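You operate a simulated robot arm through the tools that you are given. There is no shell and no other tool.

You run a simulated robot arm. Do the job below in one go: nothing can be reset, and whatever is moved stays where it is left.

Task
Reprogram the clamped meter with the address and tariff on the work slip.
Fine: park the probe and switch programmer and holder off again after; the clock stays.

It is judged by the outcome, as a careful person would: the job done as asked, and still so three seconds after it is handed in. It fails if anything else is knocked over, pushed out of place, dropped, spilled or broken.

Robot
A 7-joint arm with a two-finger parallel gripper, fixed in place. Base frame: the origin is at the foot of the arm, x ahead of it, y to its left, z up; the work surface is at about z = 80. Units: cm, degrees, N and s.
With the tool pointing down near the work surface it reaches from about 44 to 92 cm from the base axis. Its first joint turns from -143.0 to 143.0 degrees. Payload 3 kg.
Tool frame: the origin (TCP) lies between the finger pads and is the grasp point; the fingertips stand 3 cm ahead of it; z points along the fingers, y is the line along which they close. The gripper opens to 9.4 cm. The fingers are 2.8 cm wide and 1 cm thick; the gripper's body (5 by 9.6 cm) begins 5.5 cm behind the TCP.
Orientation is that of the tool frame in the base frame, as a unit quaternion [x, y, z, w]. With the fingers straight down and closing along the base's y, the tool's x points along the base's -x, its y along +y and its z along -z.

Tools
- The arm moves only by the tool arm_command. Its argument "deltas" is a list that holds one entry, the list of rows, each a list of 6 numbers: the shift along the tool's x, y, z in units of 50 mm (1.0 is 50 mm), then the turn, a rotation vector about the tool's x, y, z in units of 5 degrees (1.0 is 5 degrees). In form: [[[x, y, z, rx, ry, rz], ...]]. A call has 1 to 20 rows; each row shifts and turns the commanded pose from where the row before left it, along the tool's axes as they then stand. "fingers" is the opening, from 0 (shut) to 1 (fully open), set as the call begins (left out, the last holds). A call with a number of a shift or a turn outside -1 to 1 is refused whole. A row lasts 0.2 s, in which the tool goes at most 5 cm and 8.6 degrees; a call with a longer step from one row to the next is refused whole, and so is a gripper value outside its range. A pose out of reach is approached as far as the arm can. The call stops where the force on the tool passes 40 N (or 10 N more than at its start, if that is more) or the arm is blocked; 0.2 s more then pass. The fingers move at their own pace (about 7.2 cm/s each) and stop on an object; they squeeze with about 38 N. The grip force told is the motor's: it shows also when the fingers shut on nothing. Time passes only in rows, and 0.2 s behind the last, so rows that do not move let the fingers close. The reply holds the time, the measured pose of the TCP, the force on the tool along the base axes, the opening and the grip force, in the units named above and with some noise, with the torque about the TCP (base axes, N m) and any sound that the robot's microphone picked up, and new pictures: "pictures" is both (left out), scene, wrist or none.
- Cameras (640 x 400 px; columns grow to the right, rows downward): "scene" is fixed at [4.79, 50.13, 157.45]; the picture's right is [-0.25, -0.97, 0.00], its down [-0.84, 0.22, -0.50] and it looks along [0.49, -0.13, -0.87] (base axes); focal length 214 px, centre (320, 200). "wrist" rides on the gripper at [7.6, 1.4, -10.3] in the tool frame; the picture's right is [-0.18, 0.98, 0.00], its down [-0.75, -0.14, -0.64] and it looks along [-0.63, -0.12, 0.77] (tool axes); focal length 243 px, centre (320, 200). There is no depth. A picture from a camera that has moved, and an enlarged one, comes with that camera's place and axes in the base frame and with its lens. The place of the scene camera against the robot may be out by one fixed shift of up to 1.2 cm in any direction.
- zoom(camera, box): a new picture of the part [left, top, right, bottom] of that camera's present view, enlarged. No time passes.
- close_job(): hands the job in; it is judged then, once.

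Places have to be worked out from the pictures, the camera data and where the tool is seen. Open the gripper and draw the arm clear of the work before you hand the job in, unless the task says otherwise.

The tools are called after "Emit:" as name(argument=value, ...) on one line, values as JSON. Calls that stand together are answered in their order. arm_command: Moves the arm, as the interface text tells. Its arguments: {"type":"object","properties":{"deltas":{"type":"array","items":{"type":"array","items":{"type":"array","items":{"type":"number"}}}},"fingers":{"type":"number"},"pictures":{"type":"string","enum":["both","scene","wrist","none"]}},"required":["deltas"]} The other tools are called the same way: zoom (camera, box) takes an enlarged picture of a part of a camera's view; close_job () hands the job in.

At the start:

```text
time: 0.0
position: [45.9, 23.9, 113.78]
tcp_rot: [0.0, 1.0, 0.0, 0.0]
wrist_force: [0.5, -0.6, -0.5]
ft_torque: [0.01, -0.01, -0.02]
opening: 9.42
finger_force: 0.0
```

scene: 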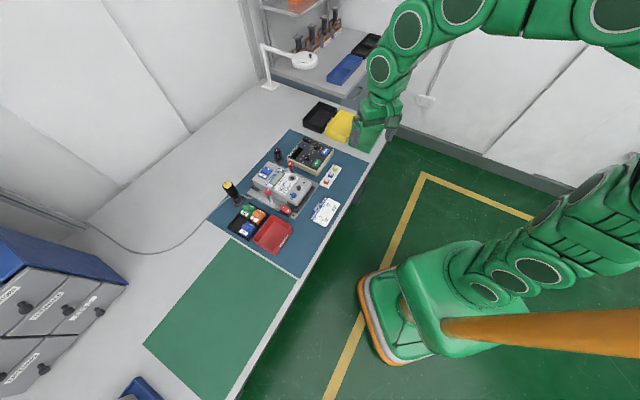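
wrist: 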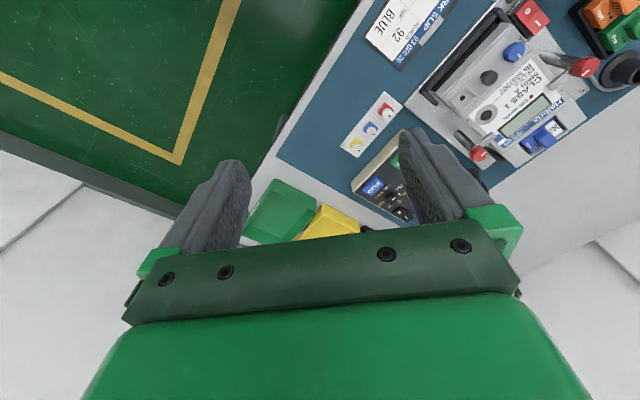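

I'll begin by looking closely at the work area with enlarged pictures before moving anything.

Emit:
zoom(camera="scene", box=[210, 120, 370, 220])

Emit:
zoom(camera="scene", box=[210, 170, 360, 270])

Emit:
zoom(camera="wrist", box=[340, 0, 640, 190])

```text
4.00 times, centred on (290, 170) of scene
camera zoom: at [4.79, 50.13, 157.45], right [-0.25, -0.97, 0.0], down [-0.84, 0.22, -0.5], along [0.49, -0.13, -0.87], focal length 858 px, centre (440, 320)
```

zoom: 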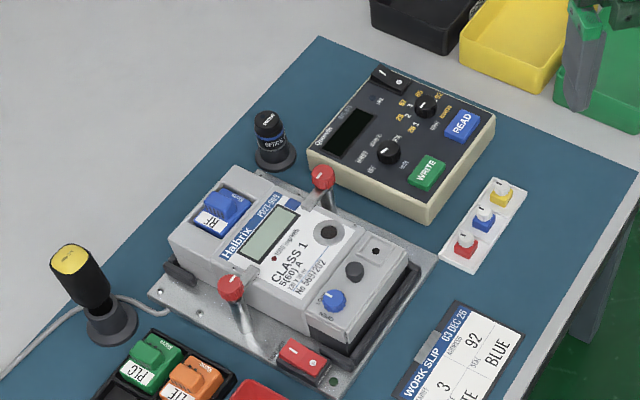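

```text
4.00 times, centred on (285, 220) of scene
camera zoom: at [4.79, 50.13, 157.45], right [-0.25, -0.97, 0.0], down [-0.84, 0.22, -0.5], along [0.49, -0.13, -0.87], focal length 858 px, centre (460, 120)
```

zoom: 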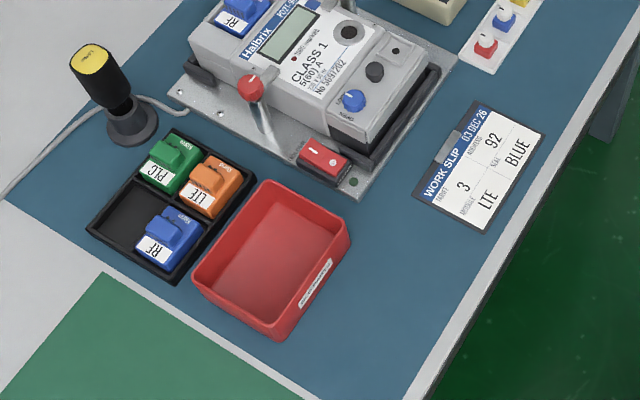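

```text
2.11 times, centred on (490, 95) of wrist
camera zoom: at [38.12, 25.46, 123.92], right [0.18, 0.98, 0.0], down [0.75, -0.14, 0.64], along [0.63, -0.12, -0.77], focal length 511 px, centre (-38, 421)
```

zoom: 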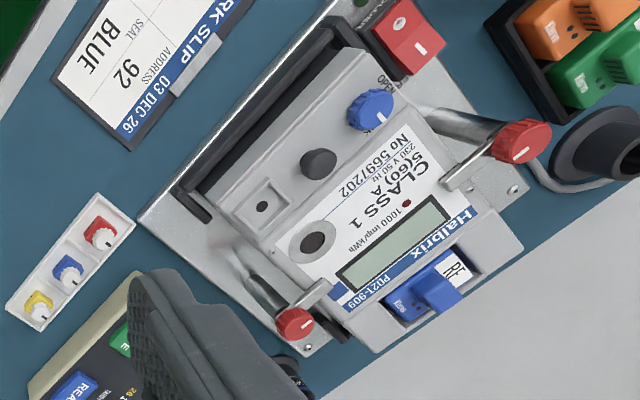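

Slip appears to read address 92, tariff 3. I'll zoom in more on the slip, the programmer panel and the meter to read labels.

Emit:
zoom(camera="scene", box=[284, 134, 336, 176])

Emit:
zoom(camera="scene", box=[305, 192, 345, 230])

Emit:
zoom(camera="scene", box=[248, 160, 320, 220])

Emit:
zoom(camera="wrist", box=[340, 130, 430, 230])

```text
9.52 times, centred on (310, 155) of scene
camera zoom: at [4.79, 50.13, 157.45], right [-0.25, -0.97, 0.0], down [-0.84, 0.22, -0.5], along [0.49, -0.13, -0.87], focal length 2043 px, centre (415, 629)
```

zoom: 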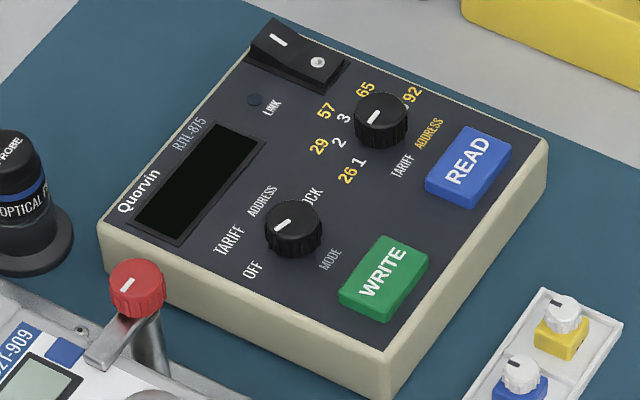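

```text
10.53 times, centred on (325, 211) of scene
camera zoom: at [4.79, 50.13, 157.45], right [-0.25, -0.97, 0.0], down [-0.84, 0.22, -0.5], along [0.49, -0.13, -0.87], focal length 2258 px, centre (267, 84)
```

zoom: 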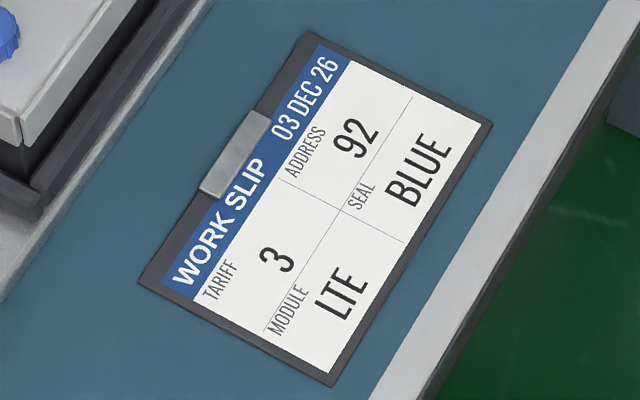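

```text
6.67 times, centred on (284, 190) of scene
camera zoom: at [4.79, 50.13, 157.45], right [-0.25, -0.97, 0.0], down [-0.84, 0.22, -0.5], along [0.49, -0.13, -0.87], focal length 1430 px, centre (560, 267)
```

zoom: 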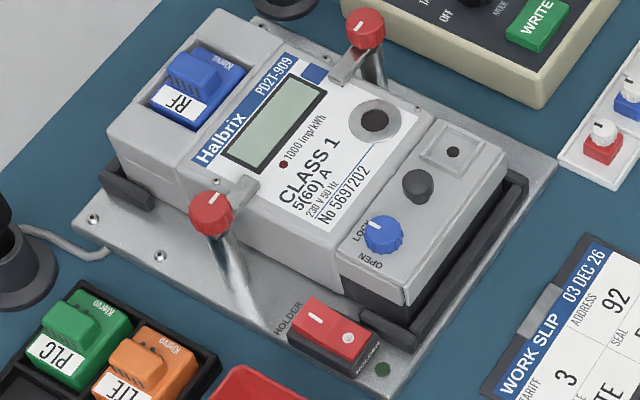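

```text
4.00 times, centred on (385, 180) of wrist
camera zoom: at [38.12, 25.46, 123.92], right [0.18, 0.98, 0.0], down [0.75, -0.14, 0.64], along [0.63, -0.12, -0.77], focal length 970 px, centre (60, 280)
```

zoom: 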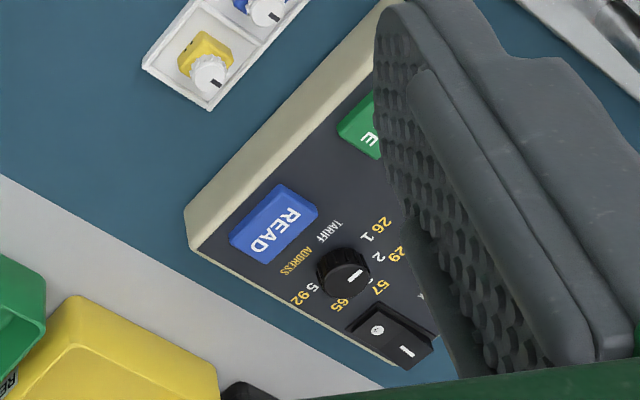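

The slip reads address 92, tariff 3 (module and seal boxes aren't part of this job). I'll first turn the gripper about 45° so that it lines up with the bench, staying at this height, and then look from closer.

Emit:
arm_command(deltas=[[[0, 0, 0, 0, 0, -1], [0, 0, 0, 0, 0, -1], [0, 0, 0, 0, 0, -1], [0, 0, 0, 0, 0, -1], [0, 0, 0, 0, 0, -1], [0, 0, 0, 0, 0, -1], [0, 0, 0, 0, 0, -1], [0, 0, 0, 0, 0, -1], [0, 0, 0, 0, 0, -1], [0, 0, 0, 0, 0, 0]]], pictures="both")

```text
time: 2.2
position: [45.8, 24.1, 113.86]
tcp_rot: [-0.384, 0.923, 0.0, -0.001]
wrist_force: [0.2, -0.4, -0.4]
ft_torque: [-0.01, 0.03, -0.04]
opening: 9.4
finger_force: 0.0
camera wrist: at [39.35, 19.64, 123.96], right [-0.57, 0.82, 0.0], down [0.63, 0.43, 0.64], along [0.53, 0.36, -0.77], focal length 243 px, centre (320, 200)
```

scene: 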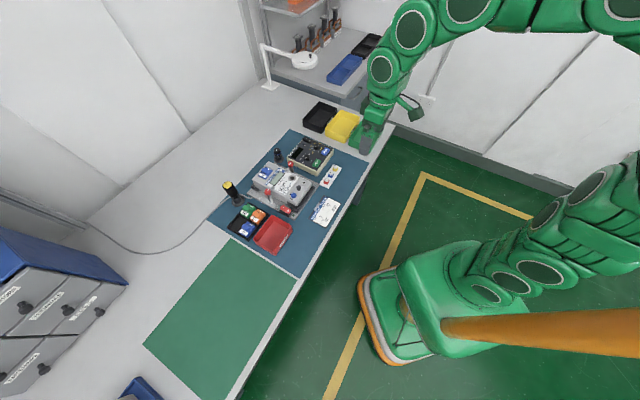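
wrist: 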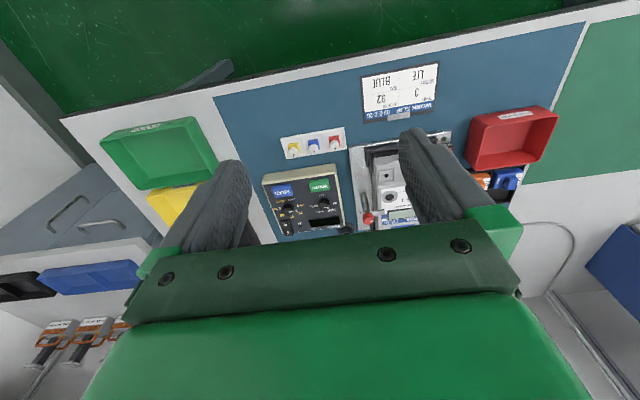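

The turn is good (tool x now points along about (-0.7,-0.7)). Next I move down and over for a closer view of the programmer, with the fingertips still above z≈100.

Emit:
arm_command(deltas=[[[-0.345, -0.102, 0.366, 0, 0, 0], [-0.345, -0.102, 0.366, 0, 0, 0], [-0.345, -0.102, 0.366, 0, 0, 0], [-0.345, -0.102, 0.366, 0, 0, 0], [-0.345, -0.102, 0.366, 0, 0, 0], [0, 0, 0, 0, 0, 0]]], pictures="both")

```text
time: 3.6
position: [53.63, 28.26, 104.56]
tcp_rot: [-0.382, 0.924, 0.0, 0.0]
wrist_force: [-0.4, 0.4, 0.4]
ft_torque: [0.01, 0.01, -0.02]
opening: 9.41
finger_force: 0.1
camera wrist: at [47.2, 23.95, 114.75], right [-0.56, 0.83, 0.0], down [0.63, 0.43, 0.64], along [0.53, 0.36, -0.77], focal length 243 px, centre (320, 200)
```

scene: 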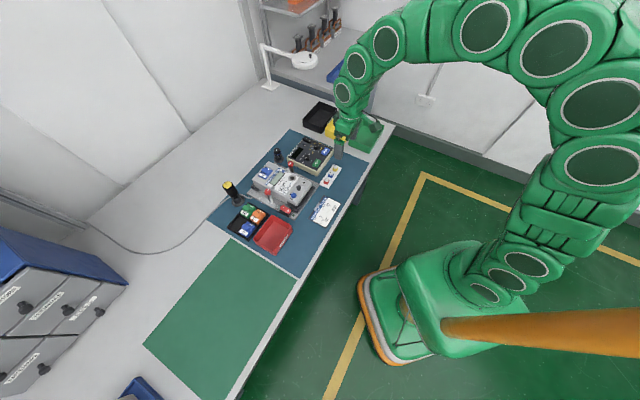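
wrist: 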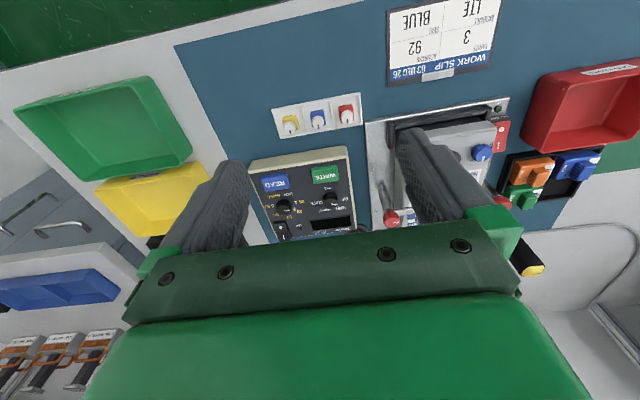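

The programmer is seen between the fingers, near the lower limit of the view. I'll zoom in on it and neighbouring items.

Emit:
zoom(camera="wrist", box=[240, 140, 370, 245])

Emit:
zoom(camera="wrist", box=[360, 70, 620, 240])

Emit:
zoom(camera="scene", box=[218, 170, 258, 210])

Emit:
zoom(camera="scene", box=[260, 135, 300, 175])

```text
3.81 times, centred on (305, 192) of wrist
camera zoom: at [47.2, 23.95, 114.75], right [-0.56, 0.83, 0.0], down [0.63, 0.43, 0.64], along [0.53, 0.36, -0.77], focal length 924 px, centre (377, 229)
```

zoom: 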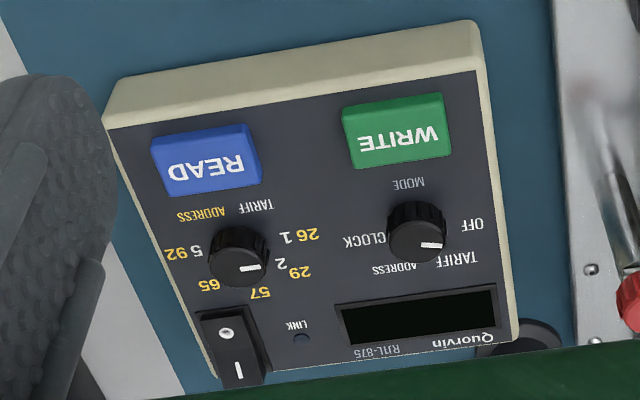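

```text
2.35 times, centred on (490, 155) of wrist
camera zoom: at [47.2, 23.95, 114.75], right [-0.56, 0.83, 0.0], down [0.63, 0.43, 0.64], along [0.53, 0.36, -0.77], focal length 571 px, centre (-80, 306)
```

zoom: 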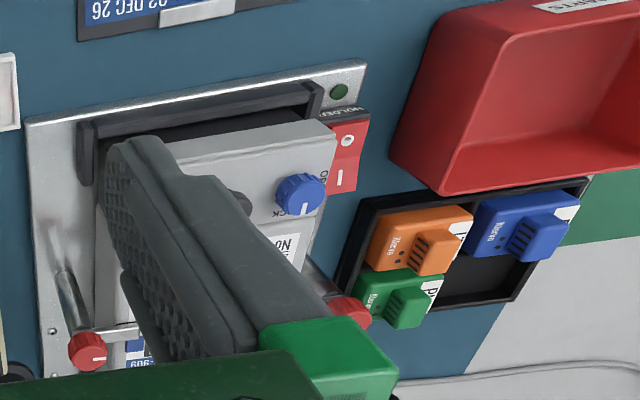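

```text
10.00 times, centred on (238, 190) of scene
camera zoom: at [4.79, 50.13, 157.45], right [-0.25, -0.97, 0.0], down [-0.84, 0.22, -0.5], along [0.49, -0.13, -0.87], focal length 2145 px, centre (1140, 300)
```

zoom: 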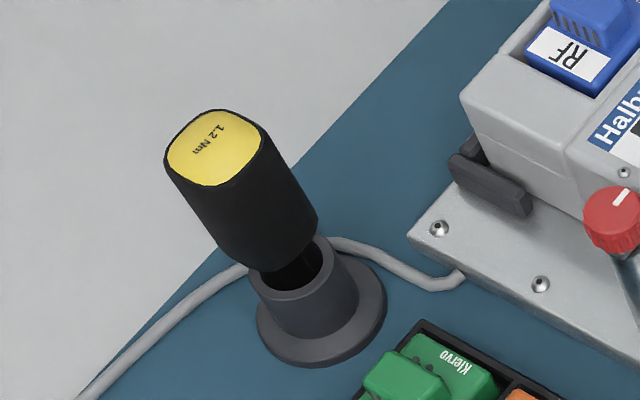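

```text
10.00 times, centred on (280, 155) of scene
camera zoom: at [4.79, 50.13, 157.45], right [-0.25, -0.97, 0.0], down [-0.84, 0.22, -0.5], along [0.49, -0.13, -0.87], focal length 2145 px, centre (720, 650)
```

zoom: 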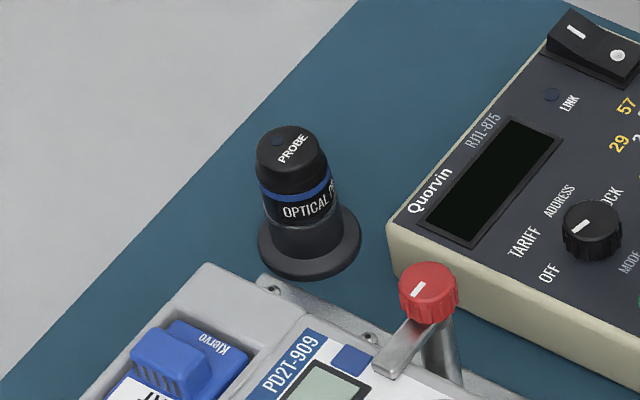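

Both programmer dials point left: the mode dial to OFF and the value dial to position 1/26. To measure positions accurately I'll move the gripper to above the programmer, tips still ~10 cm above it, since objects below the tool show in the upper middle of the wrist view.

Emit:
arm_command(deltas=[[[-0.6, -0.133, 0, 0, 0, 0], [-0.6, -0.133, 0, 0, 0, 0], [-0.6, -0.133, 0, 0, 0, 0], [-0.6, -0.133, 0, 0, 0, 0], [-0.6, -0.133, 0, 0, 0, 0], [0, 0, 0, 0, 0, 0]]], pictures="both")

```text
time: 5.0
position: [66.72, 36.48, 104.69]
tcp_rot: [-0.383, 0.924, 0.001, 0.0]
wrist_force: [0.2, -0.8, 0.2]
ft_torque: [0.01, 0.01, 0.02]
opening: 9.41
finger_force: 0.1
camera wrist: at [60.27, 32.13, 114.82], right [-0.56, 0.83, 0.0], down [0.63, 0.43, 0.64], along [0.53, 0.36, -0.77], focal length 243 px, centre (320, 200)
```

scene: 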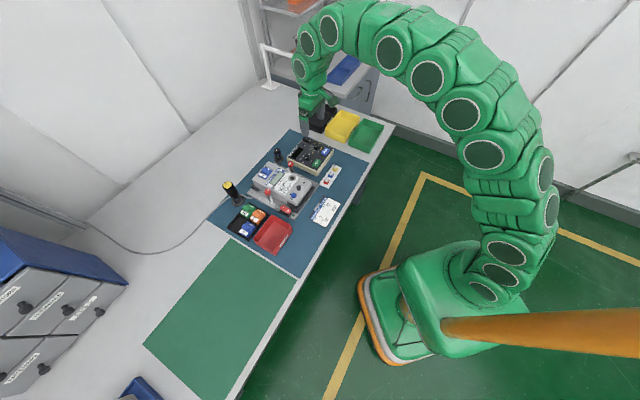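
wrist: 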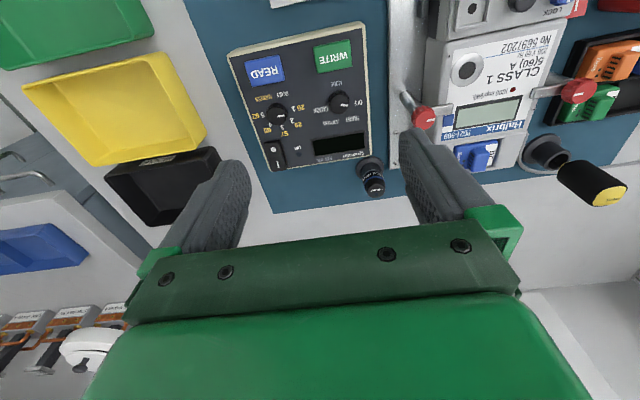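

Now I have a clear view of the programmer, the probe in its stand and the meter. I'll zoom in to read positions.

Emit:
zoom(camera="wrist", box=[220, 15, 400, 205])

Emit:
zoom(camera="wrist", box=[340, 0, 640, 200])

```text
2.11 times, centred on (310, 110) of wrist
camera zoom: at [60.27, 32.13, 114.82], right [-0.56, 0.83, 0.0], down [0.63, 0.43, 0.64], along [0.53, 0.36, -0.77], focal length 511 px, centre (341, 390)
```

zoom: 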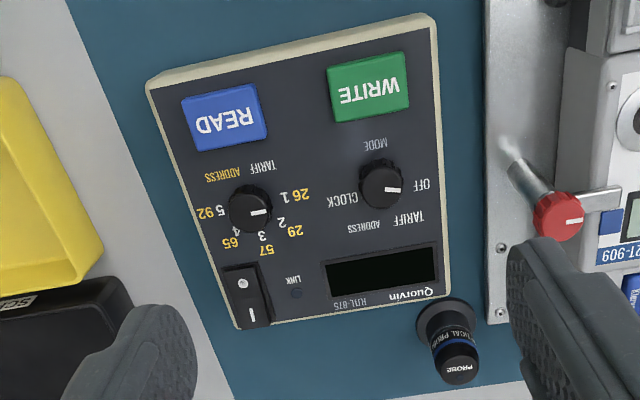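

```text
2.00 times, centred on (490, 100) of wrist
camera zoom: at [60.27, 32.13, 114.82], right [-0.56, 0.83, 0.0], down [0.63, 0.43, 0.64], along [0.53, 0.36, -0.77], focal length 485 px, centre (-20, 400)
```

zoom: 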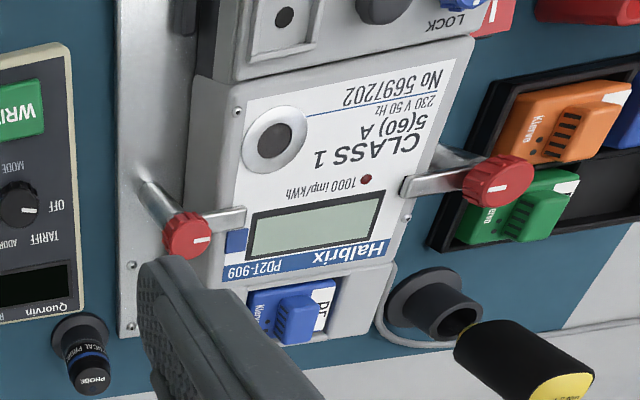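

I'll take tighter zooms of the dials, rocker, probe and the meter's optical port from this pose so that I can triangulate with a second view.

Emit:
zoom(camera="wrist", box=[240, 80, 320, 180])

Emit:
zoom(camera="wrist", box=[320, 80, 400, 205])

Emit:
zoom(camera="wrist", box=[440, 0, 560, 150])

```text
4.00 times, centred on (280, 130) of wrist
camera zoom: at [60.27, 32.13, 114.82], right [-0.56, 0.83, 0.0], down [0.63, 0.43, 0.64], along [0.53, 0.36, -0.77], focal length 970 px, centre (480, 480)
```

zoom: 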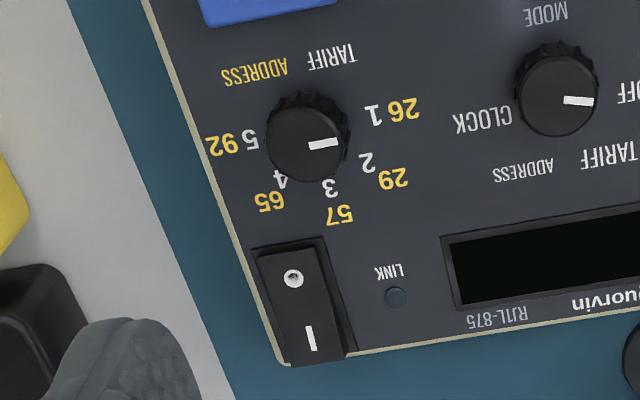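

```text
3.20 times, centred on (360, 142) of wrist
camera zoom: at [60.27, 32.13, 114.82], right [-0.56, 0.83, 0.0], down [0.63, 0.43, 0.64], along [0.53, 0.36, -0.77], focal length 776 px, centre (192, 384)
```

zoom: 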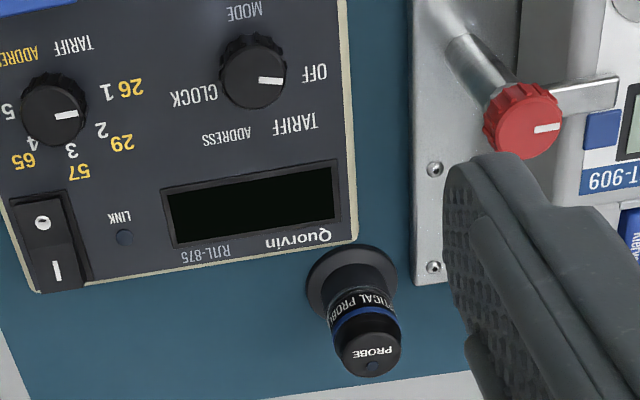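

```text
2.67 times, centred on (500, 75) of wrist
camera zoom: at [60.27, 32.13, 114.82], right [-0.56, 0.83, 0.0], down [0.63, 0.43, 0.64], along [0.53, 0.36, -0.77], focal length 647 px, centre (-160, 533)
```

zoom: 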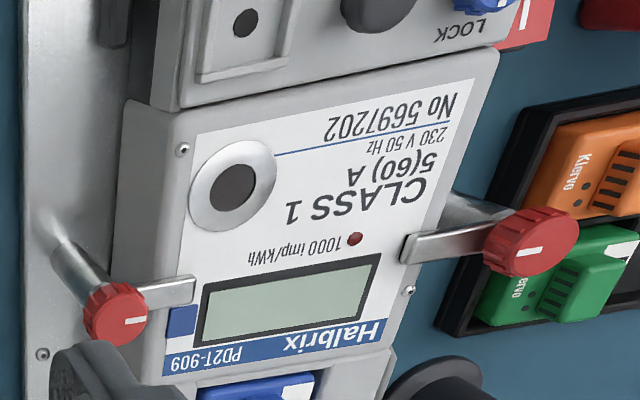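

From two views I place WRITE at about (63.5, 36.1, 84), the mode dial at (66.9, 39.5), the value dial at (72.4, 34.0), the rocker at (78, 36.8) and the probe stand at (73.6, 51.3) with the probe top near z≈86. Now I'll go over the meter to locate its port and the holder switch.

Emit:
arm_command(deltas=[[[0.034, 0.797, 0, 0, 0, 0], [0.034, 0.797, 0, 0, 0, 0], [0.034, 0.797, 0, 0, 0, 0], [0.034, 0.797, 0, 0, 0, 0], [0.034, 0.797, 0, 0, 0, 0], [0, 0, 0, 0, 0, 0]]], pictures="wrist")

Emit:
zoom(camera="wrist", box=[220, 0, 420, 200])

Emit:
zoom(camera="wrist", box=[300, 0, 460, 100])

```text
time: 6.4
position: [51.82, 50.05, 104.6]
tcp_rot: [-0.383, 0.924, -0.001, -0.001]
wrist_force: [0.5, 0.3, 0.4]
ft_torque: [-0.03, -0.01, 0.0]
opening: 9.39
finger_force: 0.1
camera wrist: at [45.46, 45.71, 114.71], right [-0.56, 0.83, 0.0], down [0.63, 0.43, 0.64], along [0.53, 0.36, -0.77], focal length 243 px, centre (320, 200)
```

wrist: 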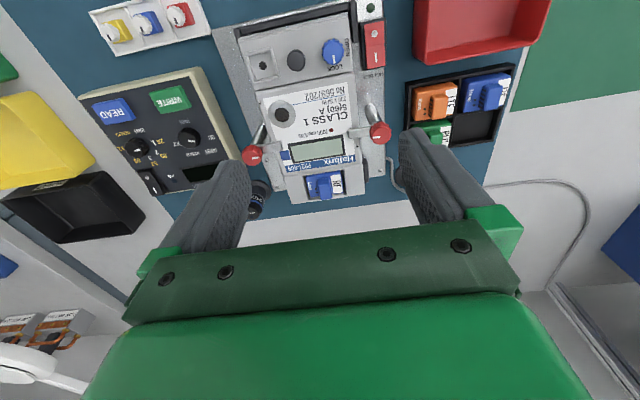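

```text
2.00 times, centred on (320, 100) of wrist
camera zoom: at [45.46, 45.71, 114.71], right [-0.56, 0.83, 0.0], down [0.63, 0.43, 0.64], along [0.53, 0.36, -0.77], focal length 485 px, centre (320, 400)
```

zoom: 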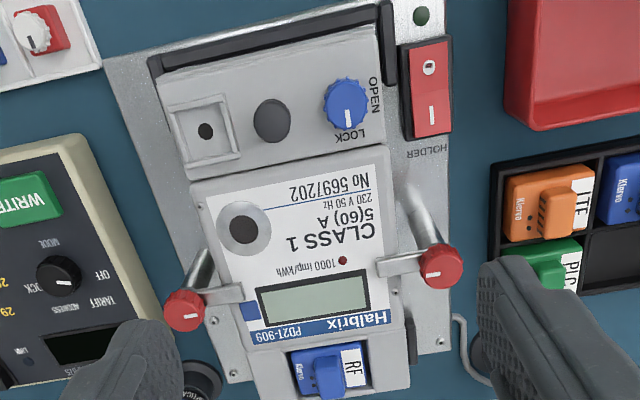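

```text
4.00 times, centred on (380, 50) of wrist
camera zoom: at [45.46, 45.71, 114.71], right [-0.56, 0.83, 0.0], down [0.63, 0.43, 0.64], along [0.53, 0.36, -0.77], focal length 970 px, centre (80, 800)
```

zoom: 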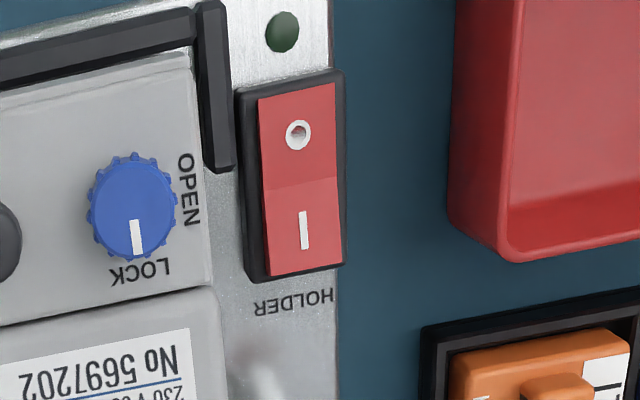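

The port comes out at (56.35, 47.9, 87.05), and the holder rocker's "I" mark at (46.1, 53.8, 83.4), currently off (LED dark), with "I" at the far end. I'll shut the fingers and go to just above the I end of the holder switch.

Emit:
arm_command(deltas=[[[0.097, 0.67, 0, 0, 0, 0], [0.097, 0.67, 0, 0, 0, 0], [0, 0, 0.7, 0, 0, 0], [0, 0, 0.7, 0, 0, 0], [0, 0, 0.7, 0, 0, 0], [0, 0, 0.6, 0, 0, 0], [0, 0, 0, 0, 0, 0]]], fingers=0, pictures="both")

Emit:
zoom(camera="wrist", box=[240, 60, 400, 200])

Emit:
zoom(camera="scene", box=[250, 170, 320, 230])

```text
time: 8.0
position: [46.37, 54.18, 91.04]
tcp_rot: [-0.382, 0.924, 0.0, 0.0]
wrist_force: [-0.5, 0.0, 0.1]
ft_torque: [-0.01, 0.0, -0.01]
opening: 0.0
finger_force: 33.4
camera wrist: at [39.97, 49.78, 101.24], right [-0.56, 0.83, 0.0], down [0.63, 0.43, 0.64], along [0.53, 0.36, -0.77], focal length 243 px, centre (320, 200)
```

scene: 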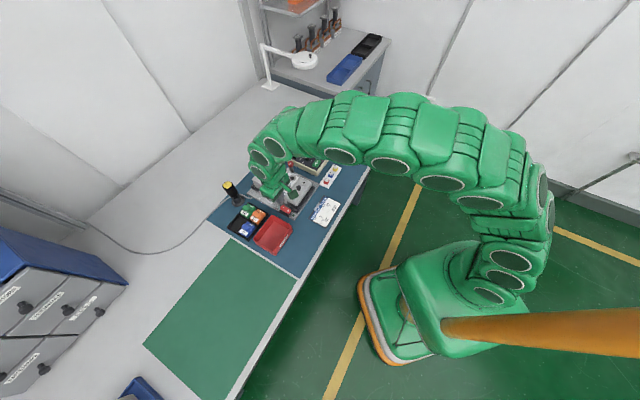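
wrist: 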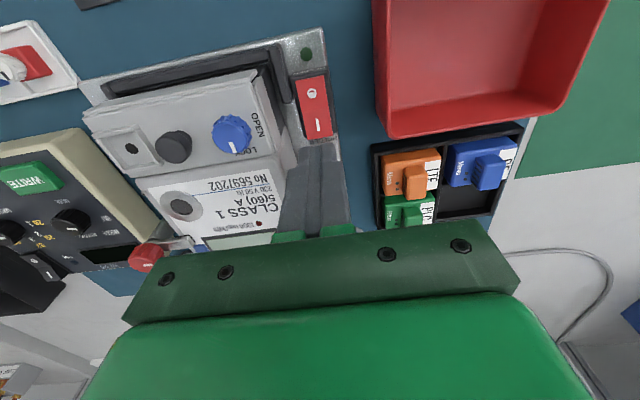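

```text
2.86 times, centred on (320, 130) of wrist
camera zoom: at [39.97, 49.78, 101.24], right [-0.56, 0.83, 0.0], down [0.63, 0.43, 0.64], along [0.53, 0.36, -0.77], focal length 693 px, centre (320, 400)
```

zoom: 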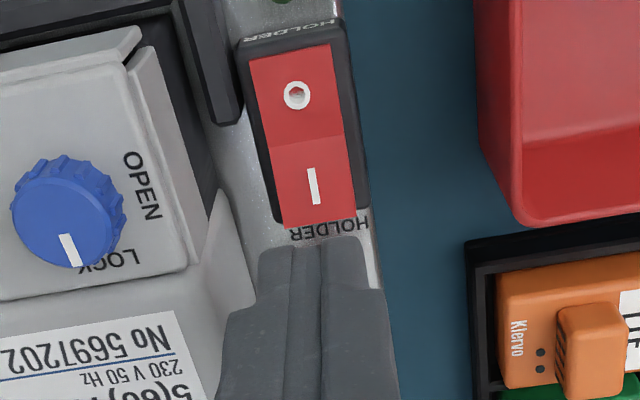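

```text
6.67 times, centred on (285, 200) of scene
camera zoom: at [4.79, 50.13, 157.45], right [-0.25, -0.97, 0.0], down [-0.84, 0.22, -0.5], along [0.49, -0.13, -0.87], focal length 1430 px, centre (553, 200)
```

zoom: 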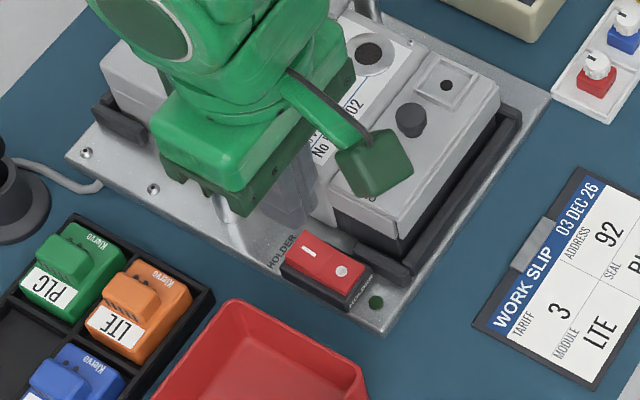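

The tool axis lands just beyond the I mark on the rocker, centred across it, and nothing else is below the tips. I'll descend quickly to just above and then in 2.5 mm steps to press the I end.

Emit:
arm_command(deltas=[[[0, 0, 0.3, 0, 0, 0], [0, 0, 0.3, 0, 0, 0], [0, 0, 0.15, 0, 0, 0], [0, 0, 0.04, 0, 0, 0], [0, 0, 0.04, 0, 0, 0], [0, 0, 0.04, 0, 0, 0], [0, 0, 0.04, 0, 0, 0], [0, 0, 0.04, 0, 0, 0]]], pictures="both")

Emit:
zoom(camera="scene", box=[250, 170, 320, 230])

Emit:
zoom(camera="wrist", box=[240, 60, 400, 200])

```text
time: 9.8
position: [46.43, 54.01, 86.37]
tcp_rot: [-0.383, 0.924, 0.0, 0.0]
wrist_force: [0.1, -0.5, 0.4]
ft_torque: [-0.01, 0.03, -0.01]
opening: 0.0
finger_force: 32.4
heard: click
camera wrist: at [40.06, 49.72, 96.5], right [-0.56, 0.83, 0.0], down [0.63, 0.43, 0.64], along [0.53, 0.36, -0.77], focal length 243 px, centre (320, 200)
```

scene: 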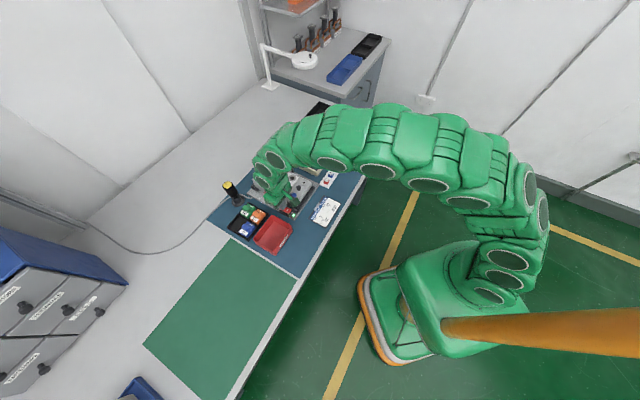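
wrist: 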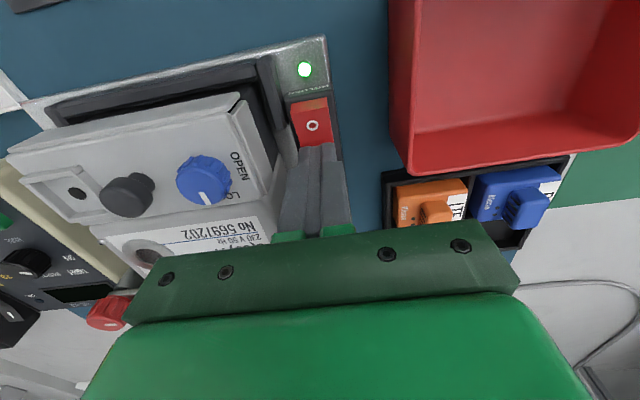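

```text
6.67 times, centred on (285, 200) of scene
camera zoom: at [4.79, 50.13, 157.45], right [-0.25, -0.97, 0.0], down [-0.84, 0.22, -0.5], along [0.49, -0.13, -0.87], focal length 1430 px, centre (553, 200)
```

zoom: 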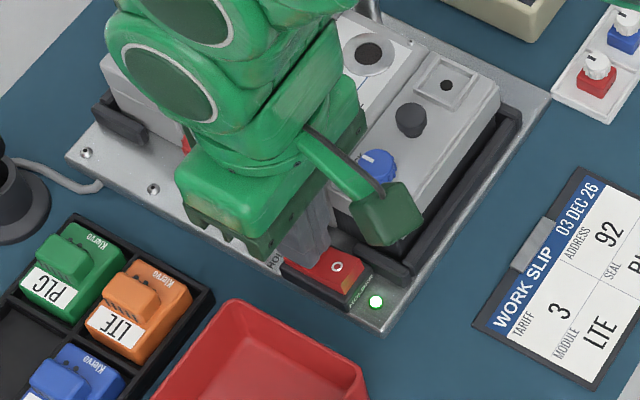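

```text
2.86 times, centred on (320, 130) of wrist
camera zoom: at [40.06, 49.72, 96.5], right [-0.56, 0.83, 0.0], down [0.63, 0.43, 0.64], along [0.53, 0.36, -0.77], focal length 693 px, centre (320, 400)
```

zoom: 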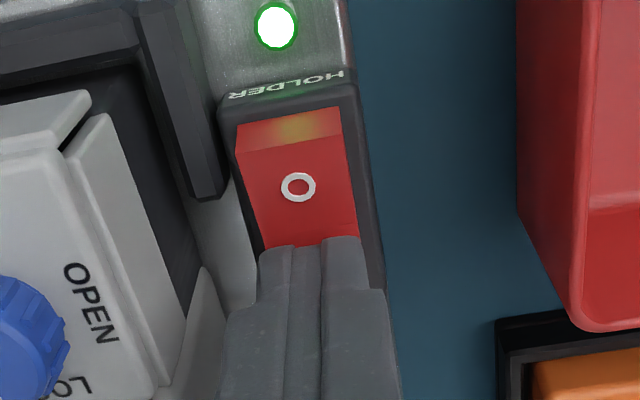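

The holder is on: click heard, green LED lit. I raise well clear and travel to above the "I" end of the programmer rocker at about (79.0, 37.8, 84.8).

Emit:
arm_command(deltas=[[[0, 0, -0.8, 0, 0, 0], [0, 0, -0.8, 0, 0, 0], [0, 0, -0.75, 0, 0, 0], [-0.2314, -0.69, 0, 0, 0, 0], [-0.2314, -0.69, 0, 0, 0, 0], [-0.2314, -0.69, 0, 0, 0, 0], [-0.2314, -0.69, 0, 0, 0, 0], [-0.2314, -0.69, 0, 0, 0, 0], [-0.2314, -0.69, 0, 0, 0, 0], [-0.2314, -0.69, 0, 0, 0, 0], [-0.2314, -0.69, 0, 0, 0, 0], [-0.2314, -0.69, 0, 0, 0, 0], [-0.2314, -0.69, 0, 0, 0, 0], [0, 0, 0.6, 0, 0, 0], [0, 0, 0.4, 0, 0, 0], [0, 0, 0, 0, 0, 0]]], pictures="both")

Emit:
zoom(camera="wrist", box=[240, 60, 400, 200])

```text
time: 13.2
position: [79.12, 37.79, 93.2]
tcp_rot: [-0.384, 0.924, 0.0, 0.0]
wrist_force: [0.6, 0.3, -0.2]
ft_torque: [-0.03, -0.03, -0.04]
opening: 0.0
finger_force: 32.8
camera wrist: at [72.64, 33.54, 103.28], right [-0.56, 0.83, 0.0], down [0.63, 0.43, 0.64], along [0.53, 0.36, -0.77], focal length 243 px, centre (320, 200)
```

scene: 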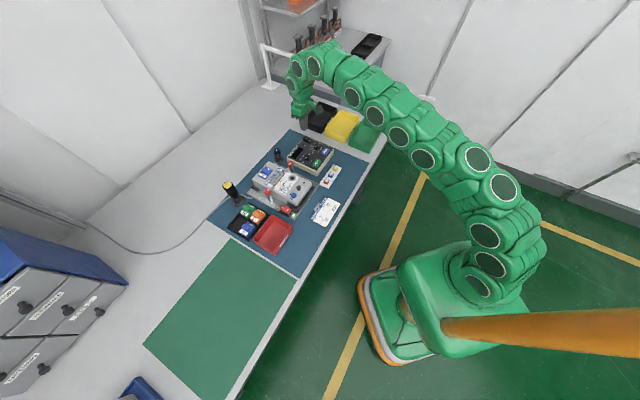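
wrist: 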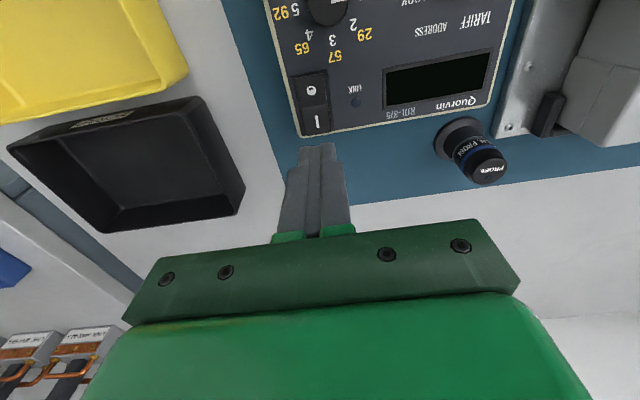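

```text
2.86 times, centred on (320, 130) of wrist
camera zoom: at [72.64, 33.54, 103.28], right [-0.56, 0.83, 0.0], down [0.63, 0.43, 0.64], along [0.53, 0.36, -0.77], focal length 693 px, centre (320, 400)
```

zoom: 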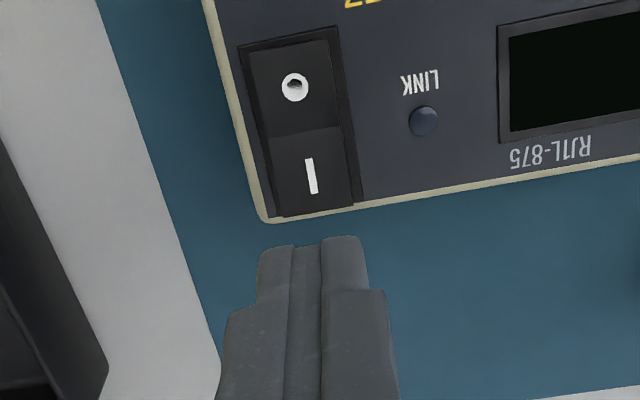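

The rocker's I end is right below the tool axis, about 2.5 mm to the left in the picture, so I correct that sideways and descend with small steps until the click.

Emit:
arm_command(deltas=[[[0, -0.048, 0.3, 0, 0, 0], [0, 0, 0.3, 0, 0, 0], [0, 0, 0.2, 0, 0, 0], [0, 0, 0.04, 0, 0, 0], [0, 0, 0.04, 0, 0, 0], [0, 0, 0.04, 0, 0, 0], [0, 0, 0.04, 0, 0, 0], [0, 0, 0.04, 0, 0, 0], [0, 0, 0.04, 0, 0, 0], [0, 0, 0.04, 0, 0, 0]]], pictures="wrist")

Emit:
zoom(camera="wrist", box=[240, 60, 440, 200])

```text
time: 15.4
position: [79.32, 37.74, 87.69]
tcp_rot: [-0.382, 0.924, 0.0, 0.0]
wrist_force: [0.0, -0.1, 0.6]
ft_torque: [-0.01, 0.0, -0.04]
opening: 0.0
finger_force: 33.3
heard: click
camera wrist: at [72.83, 33.35, 97.86], right [-0.56, 0.83, 0.0], down [0.63, 0.43, 0.64], along [0.53, 0.36, -0.77], focal length 243 px, centre (320, 200)
```

wrist: 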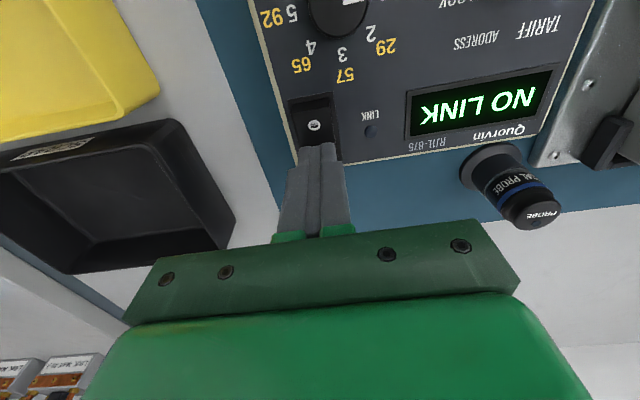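

```text
2.86 times, centred on (340, 130) of wrist
camera zoom: at [72.83, 33.35, 97.86], right [-0.56, 0.83, 0.0], down [0.63, 0.43, 0.64], along [0.53, 0.36, -0.77], focal length 693 px, centre (263, 400)
```

zoom: 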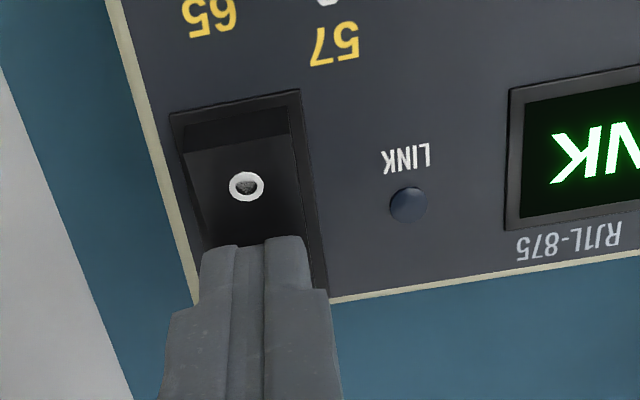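

The programmer is on and shows "NO LINK". Next is the optical probe: I rise, open the gripper part way, and move to above its stand.

Emit:
arm_command(deltas=[[[0, 0, -0.8, 0, 0, 0], [0, 0, -0.8, 0, 0, 0], [0, 0, -0.7, 0, 0, 0], [-0.2755, 0.682, 0, 0, 0, 0], [-0.2755, 0.682, 0, 0, 0, 0], [-0.2755, 0.682, 0, 0, 0, 0], [-0.2755, 0.682, 0, 0, 0, 0], [0, 0, 0, 0, 0, 0]]], fingers=0.6, pictures="both")

Emit:
zoom(camera="wrist", box=[240, 40, 400, 180])

```text
time: 17.2
position: [72.76, 49.49, 98.57]
tcp_rot: [-0.383, 0.924, -0.001, 0.001]
wrist_force: [0.1, -0.2, 0.2]
ft_torque: [-0.04, 0.02, -0.01]
opening: 5.65
finger_force: 0.0
out of reach, approached as far as the arm can: row 6, 7
camera wrist: at [66.35, 45.12, 108.71], right [-0.57, 0.82, 0.0], down [0.63, 0.43, 0.64], along [0.53, 0.36, -0.77], focal length 243 px, centre (320, 200)
```

scene: 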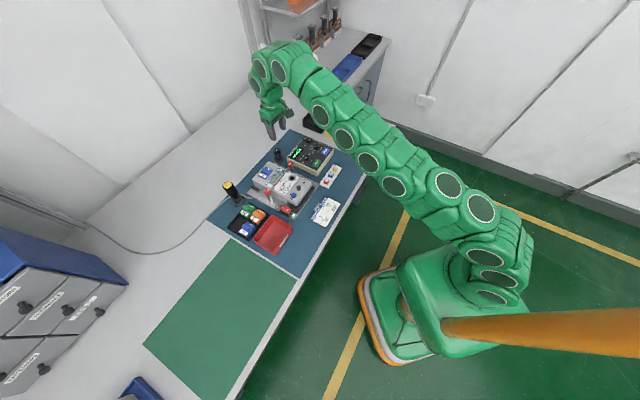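
wrist: 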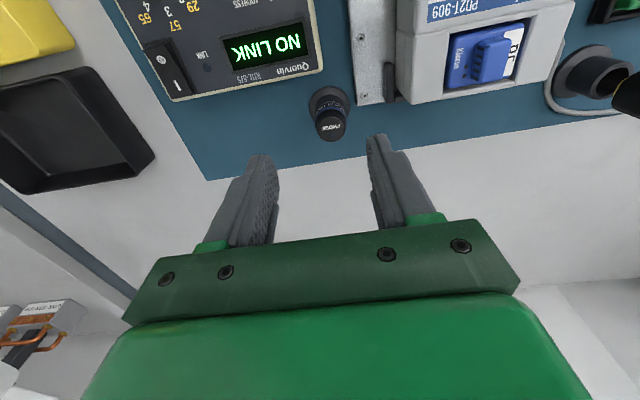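

```text
2.86 times, centred on (320, 110) of wrist
camera zoom: at [66.35, 45.12, 108.71], right [-0.57, 0.82, 0.0], down [0.63, 0.43, 0.64], along [0.53, 0.36, -0.77], focal length 693 px, centre (320, 457)
```

zoom: 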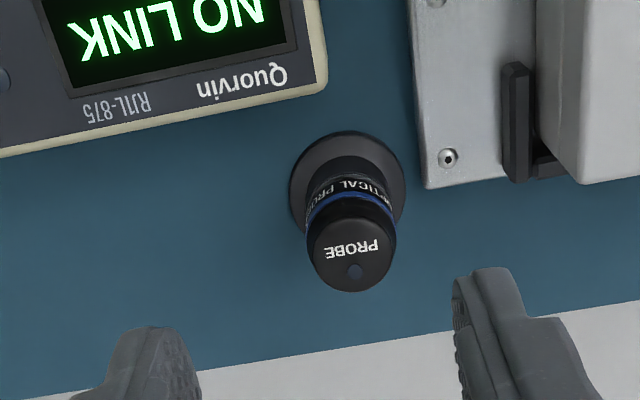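

The arm reached its limit at this height just short of the stand (radius ~89.7 cm). Reach grows lower down, so I lower by 4 cm while the tips remain clear above the probe top (z≈86.5) and check where the arm settles.

Emit:
arm_command(deltas=[[[0, 0, 0.4, 0, 0, 0], [0, 0, 0.4, 0, 0, 0], [0, 0, 0, 0, 0, 0]]], pictures="wrist")

Emit:
zoom(camera="wrist", box=[240, 40, 400, 180])

```text
time: 18.0
position: [72.75, 49.43, 94.5]
tcp_rot: [-0.383, 0.924, -0.001, 0.0]
wrist_force: [0.2, 0.7, -0.1]
ft_torque: [0.01, 0.01, -0.02]
opening: 5.66
finger_force: 0.0
camera wrist: at [66.42, 44.99, 104.68], right [-0.56, 0.83, 0.0], down [0.63, 0.43, 0.64], along [0.53, 0.36, -0.77], focal length 243 px, centre (320, 200)
```

wrist: 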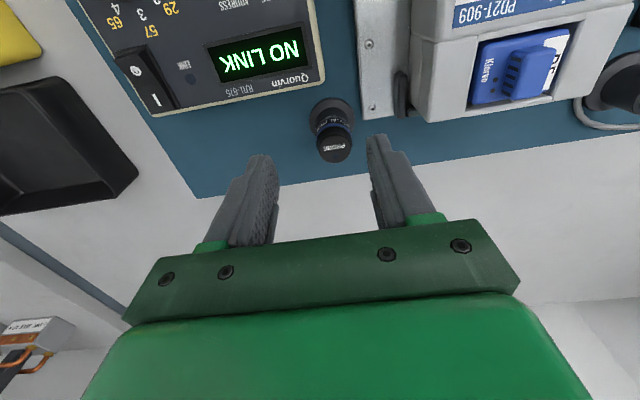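

```text
2.86 times, centred on (320, 110) of wrist
camera zoom: at [66.42, 44.99, 104.68], right [-0.56, 0.83, 0.0], down [0.63, 0.43, 0.64], along [0.53, 0.36, -0.77], focal length 693 px, centre (320, 457)
```

zoom: 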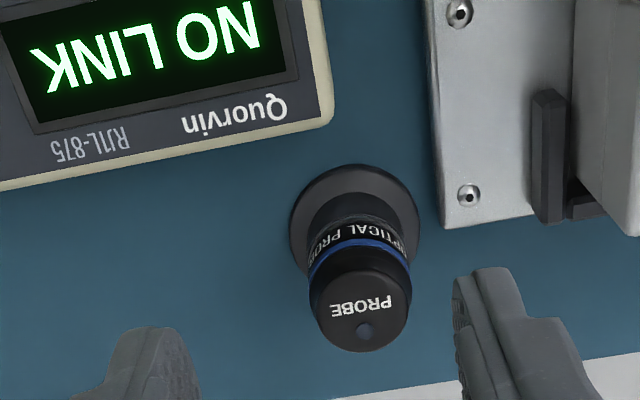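

The stand is at (73.47, 51.37) and the probe top at z≈86.4. I lower to tips ≈88.5 and shift over it, then verify the alignment.

Emit:
arm_command(deltas=[[[0, 0, 0.3, 0, 0, 0], [0, 0, 0.3, 0, 0, 0], [-0.187, 0.087, 0, 0, 0, 0], [-0.187, 0.087, 0, 0, 0, 0], [0, 0, 0, 0, 0, 0]]], pictures="both")

Emit:
zoom(camera="wrist", box=[240, 60, 400, 200])

Emit:
zoom(camera="scene", box=[255, 120, 315, 180])

```text
time: 19.2
position: [73.61, 51.26, 91.54]
tcp_rot: [-0.383, 0.924, 0.0, 0.0]
wrist_force: [-0.8, 0.4, 0.1]
ft_torque: [0.04, 0.0, 0.02]
opening: 5.64
finger_force: 0.0
camera wrist: at [67.18, 46.89, 101.68], right [-0.56, 0.83, 0.0], down [0.63, 0.43, 0.64], along [0.53, 0.36, -0.77], focal length 243 px, centre (320, 200)
```

scene: 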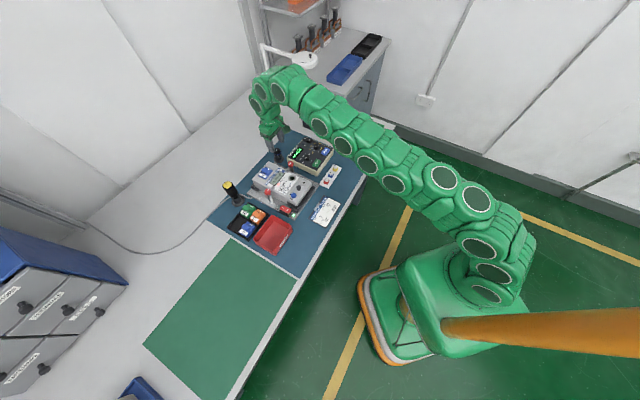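
wrist: 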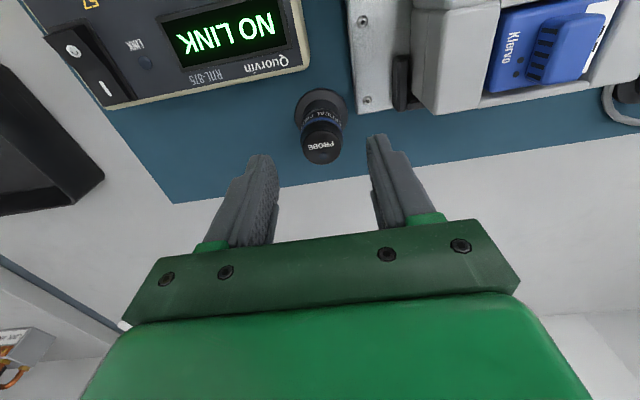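

```text
2.86 times, centred on (320, 130) of wrist
camera zoom: at [67.18, 46.89, 101.68], right [-0.56, 0.83, 0.0], down [0.63, 0.43, 0.64], along [0.53, 0.36, -0.77], focal length 693 px, centre (320, 400)
```

zoom: 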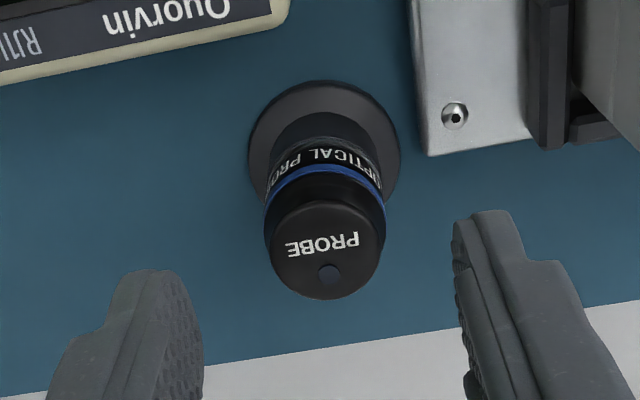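

```text
6.67 times, centred on (285, 150) of scene
camera zoom: at [4.79, 50.13, 157.45], right [-0.25, -0.97, 0.0], down [-0.84, 0.22, -0.5], along [0.49, -0.13, -0.87], focal length 1430 px, centre (553, 533)
```

zoom: 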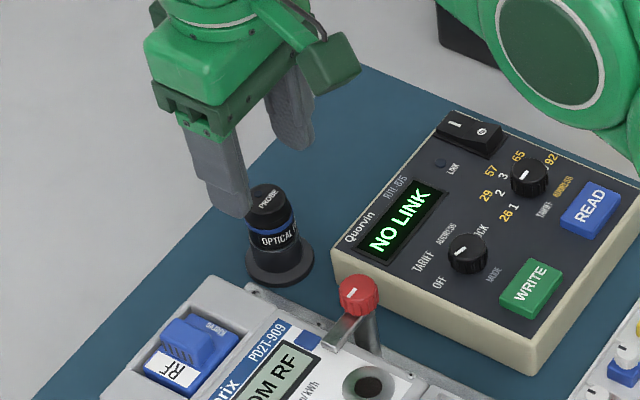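

The axis lines up with the stand within ~1 mm (I'll shift 1 mm). I narrow the opening to ~4.7 cm and lower so the tips end just above the stand's cup (tips ≈82.7).

Emit:
arm_command(deltas=[[[0, 0.02, 0.1, 0, 0, 0], [0, 0, 0.2, 0, 0, 0], [0, 0, 0.3, 0, 0, 0], [0, 0, 0.3, 0, 0, 0], [0, 0, 0.2, 0, 0, 0], [0, 0, 0.05, 0, 0, 0], [0, 0, 0, 0, 0, 0]]], fingers=0.5, pictures="both")

Emit:
zoom(camera="wrist", box=[240, 80, 400, 220])

Emit:
zoom(camera="scene", box=[255, 120, 315, 180])

```text
time: 20.8
position: [73.57, 51.23, 85.71]
tcp_rot: [-0.382, 0.924, 0.0, 0.0]
wrist_force: [0.3, -0.4, -0.3]
ft_torque: [0.02, -0.02, 0.02]
opening: 4.74
finger_force: 0.1
camera wrist: at [67.14, 46.96, 95.94], right [-0.56, 0.83, 0.0], down [0.63, 0.43, 0.64], along [0.53, 0.36, -0.77], focal length 243 px, centre (320, 200)
```

scene: 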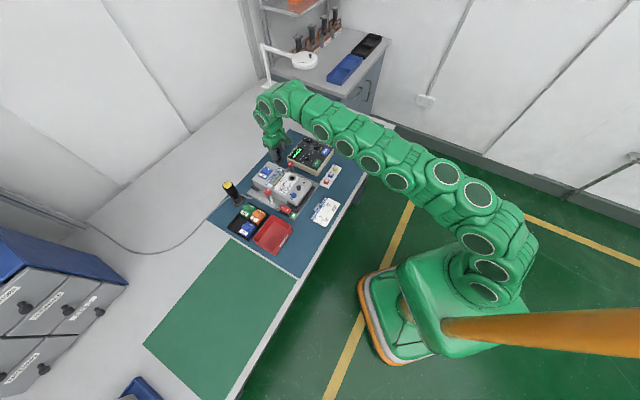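
wrist: 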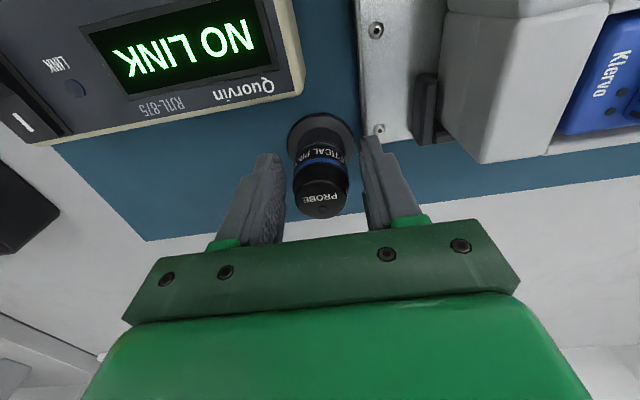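

```text
2.86 times, centred on (320, 150) of wrist
camera zoom: at [67.14, 46.96, 95.94], right [-0.56, 0.83, 0.0], down [0.63, 0.43, 0.64], along [0.53, 0.36, -0.77], focal length 693 px, centre (320, 343)
```

zoom: 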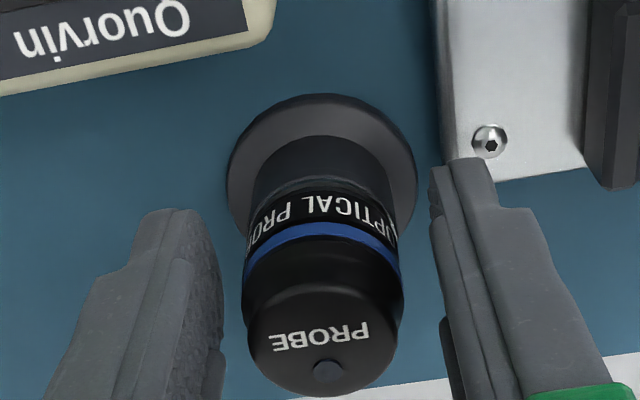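

```text
6.67 times, centred on (285, 150) of scene
camera zoom: at [4.79, 50.13, 157.45], right [-0.25, -0.97, 0.0], down [-0.84, 0.22, -0.5], along [0.49, -0.13, -0.87], focal length 1430 px, centre (553, 533)
```

zoom: 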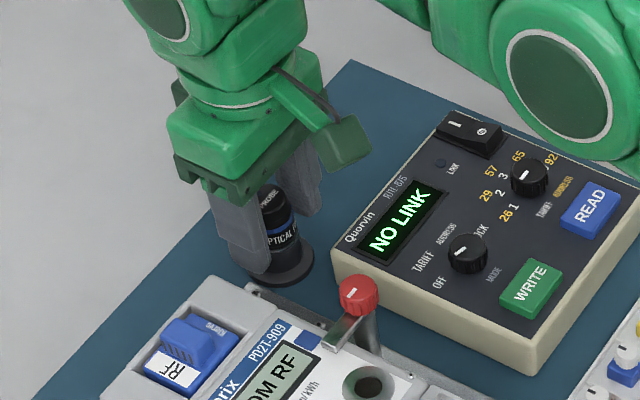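

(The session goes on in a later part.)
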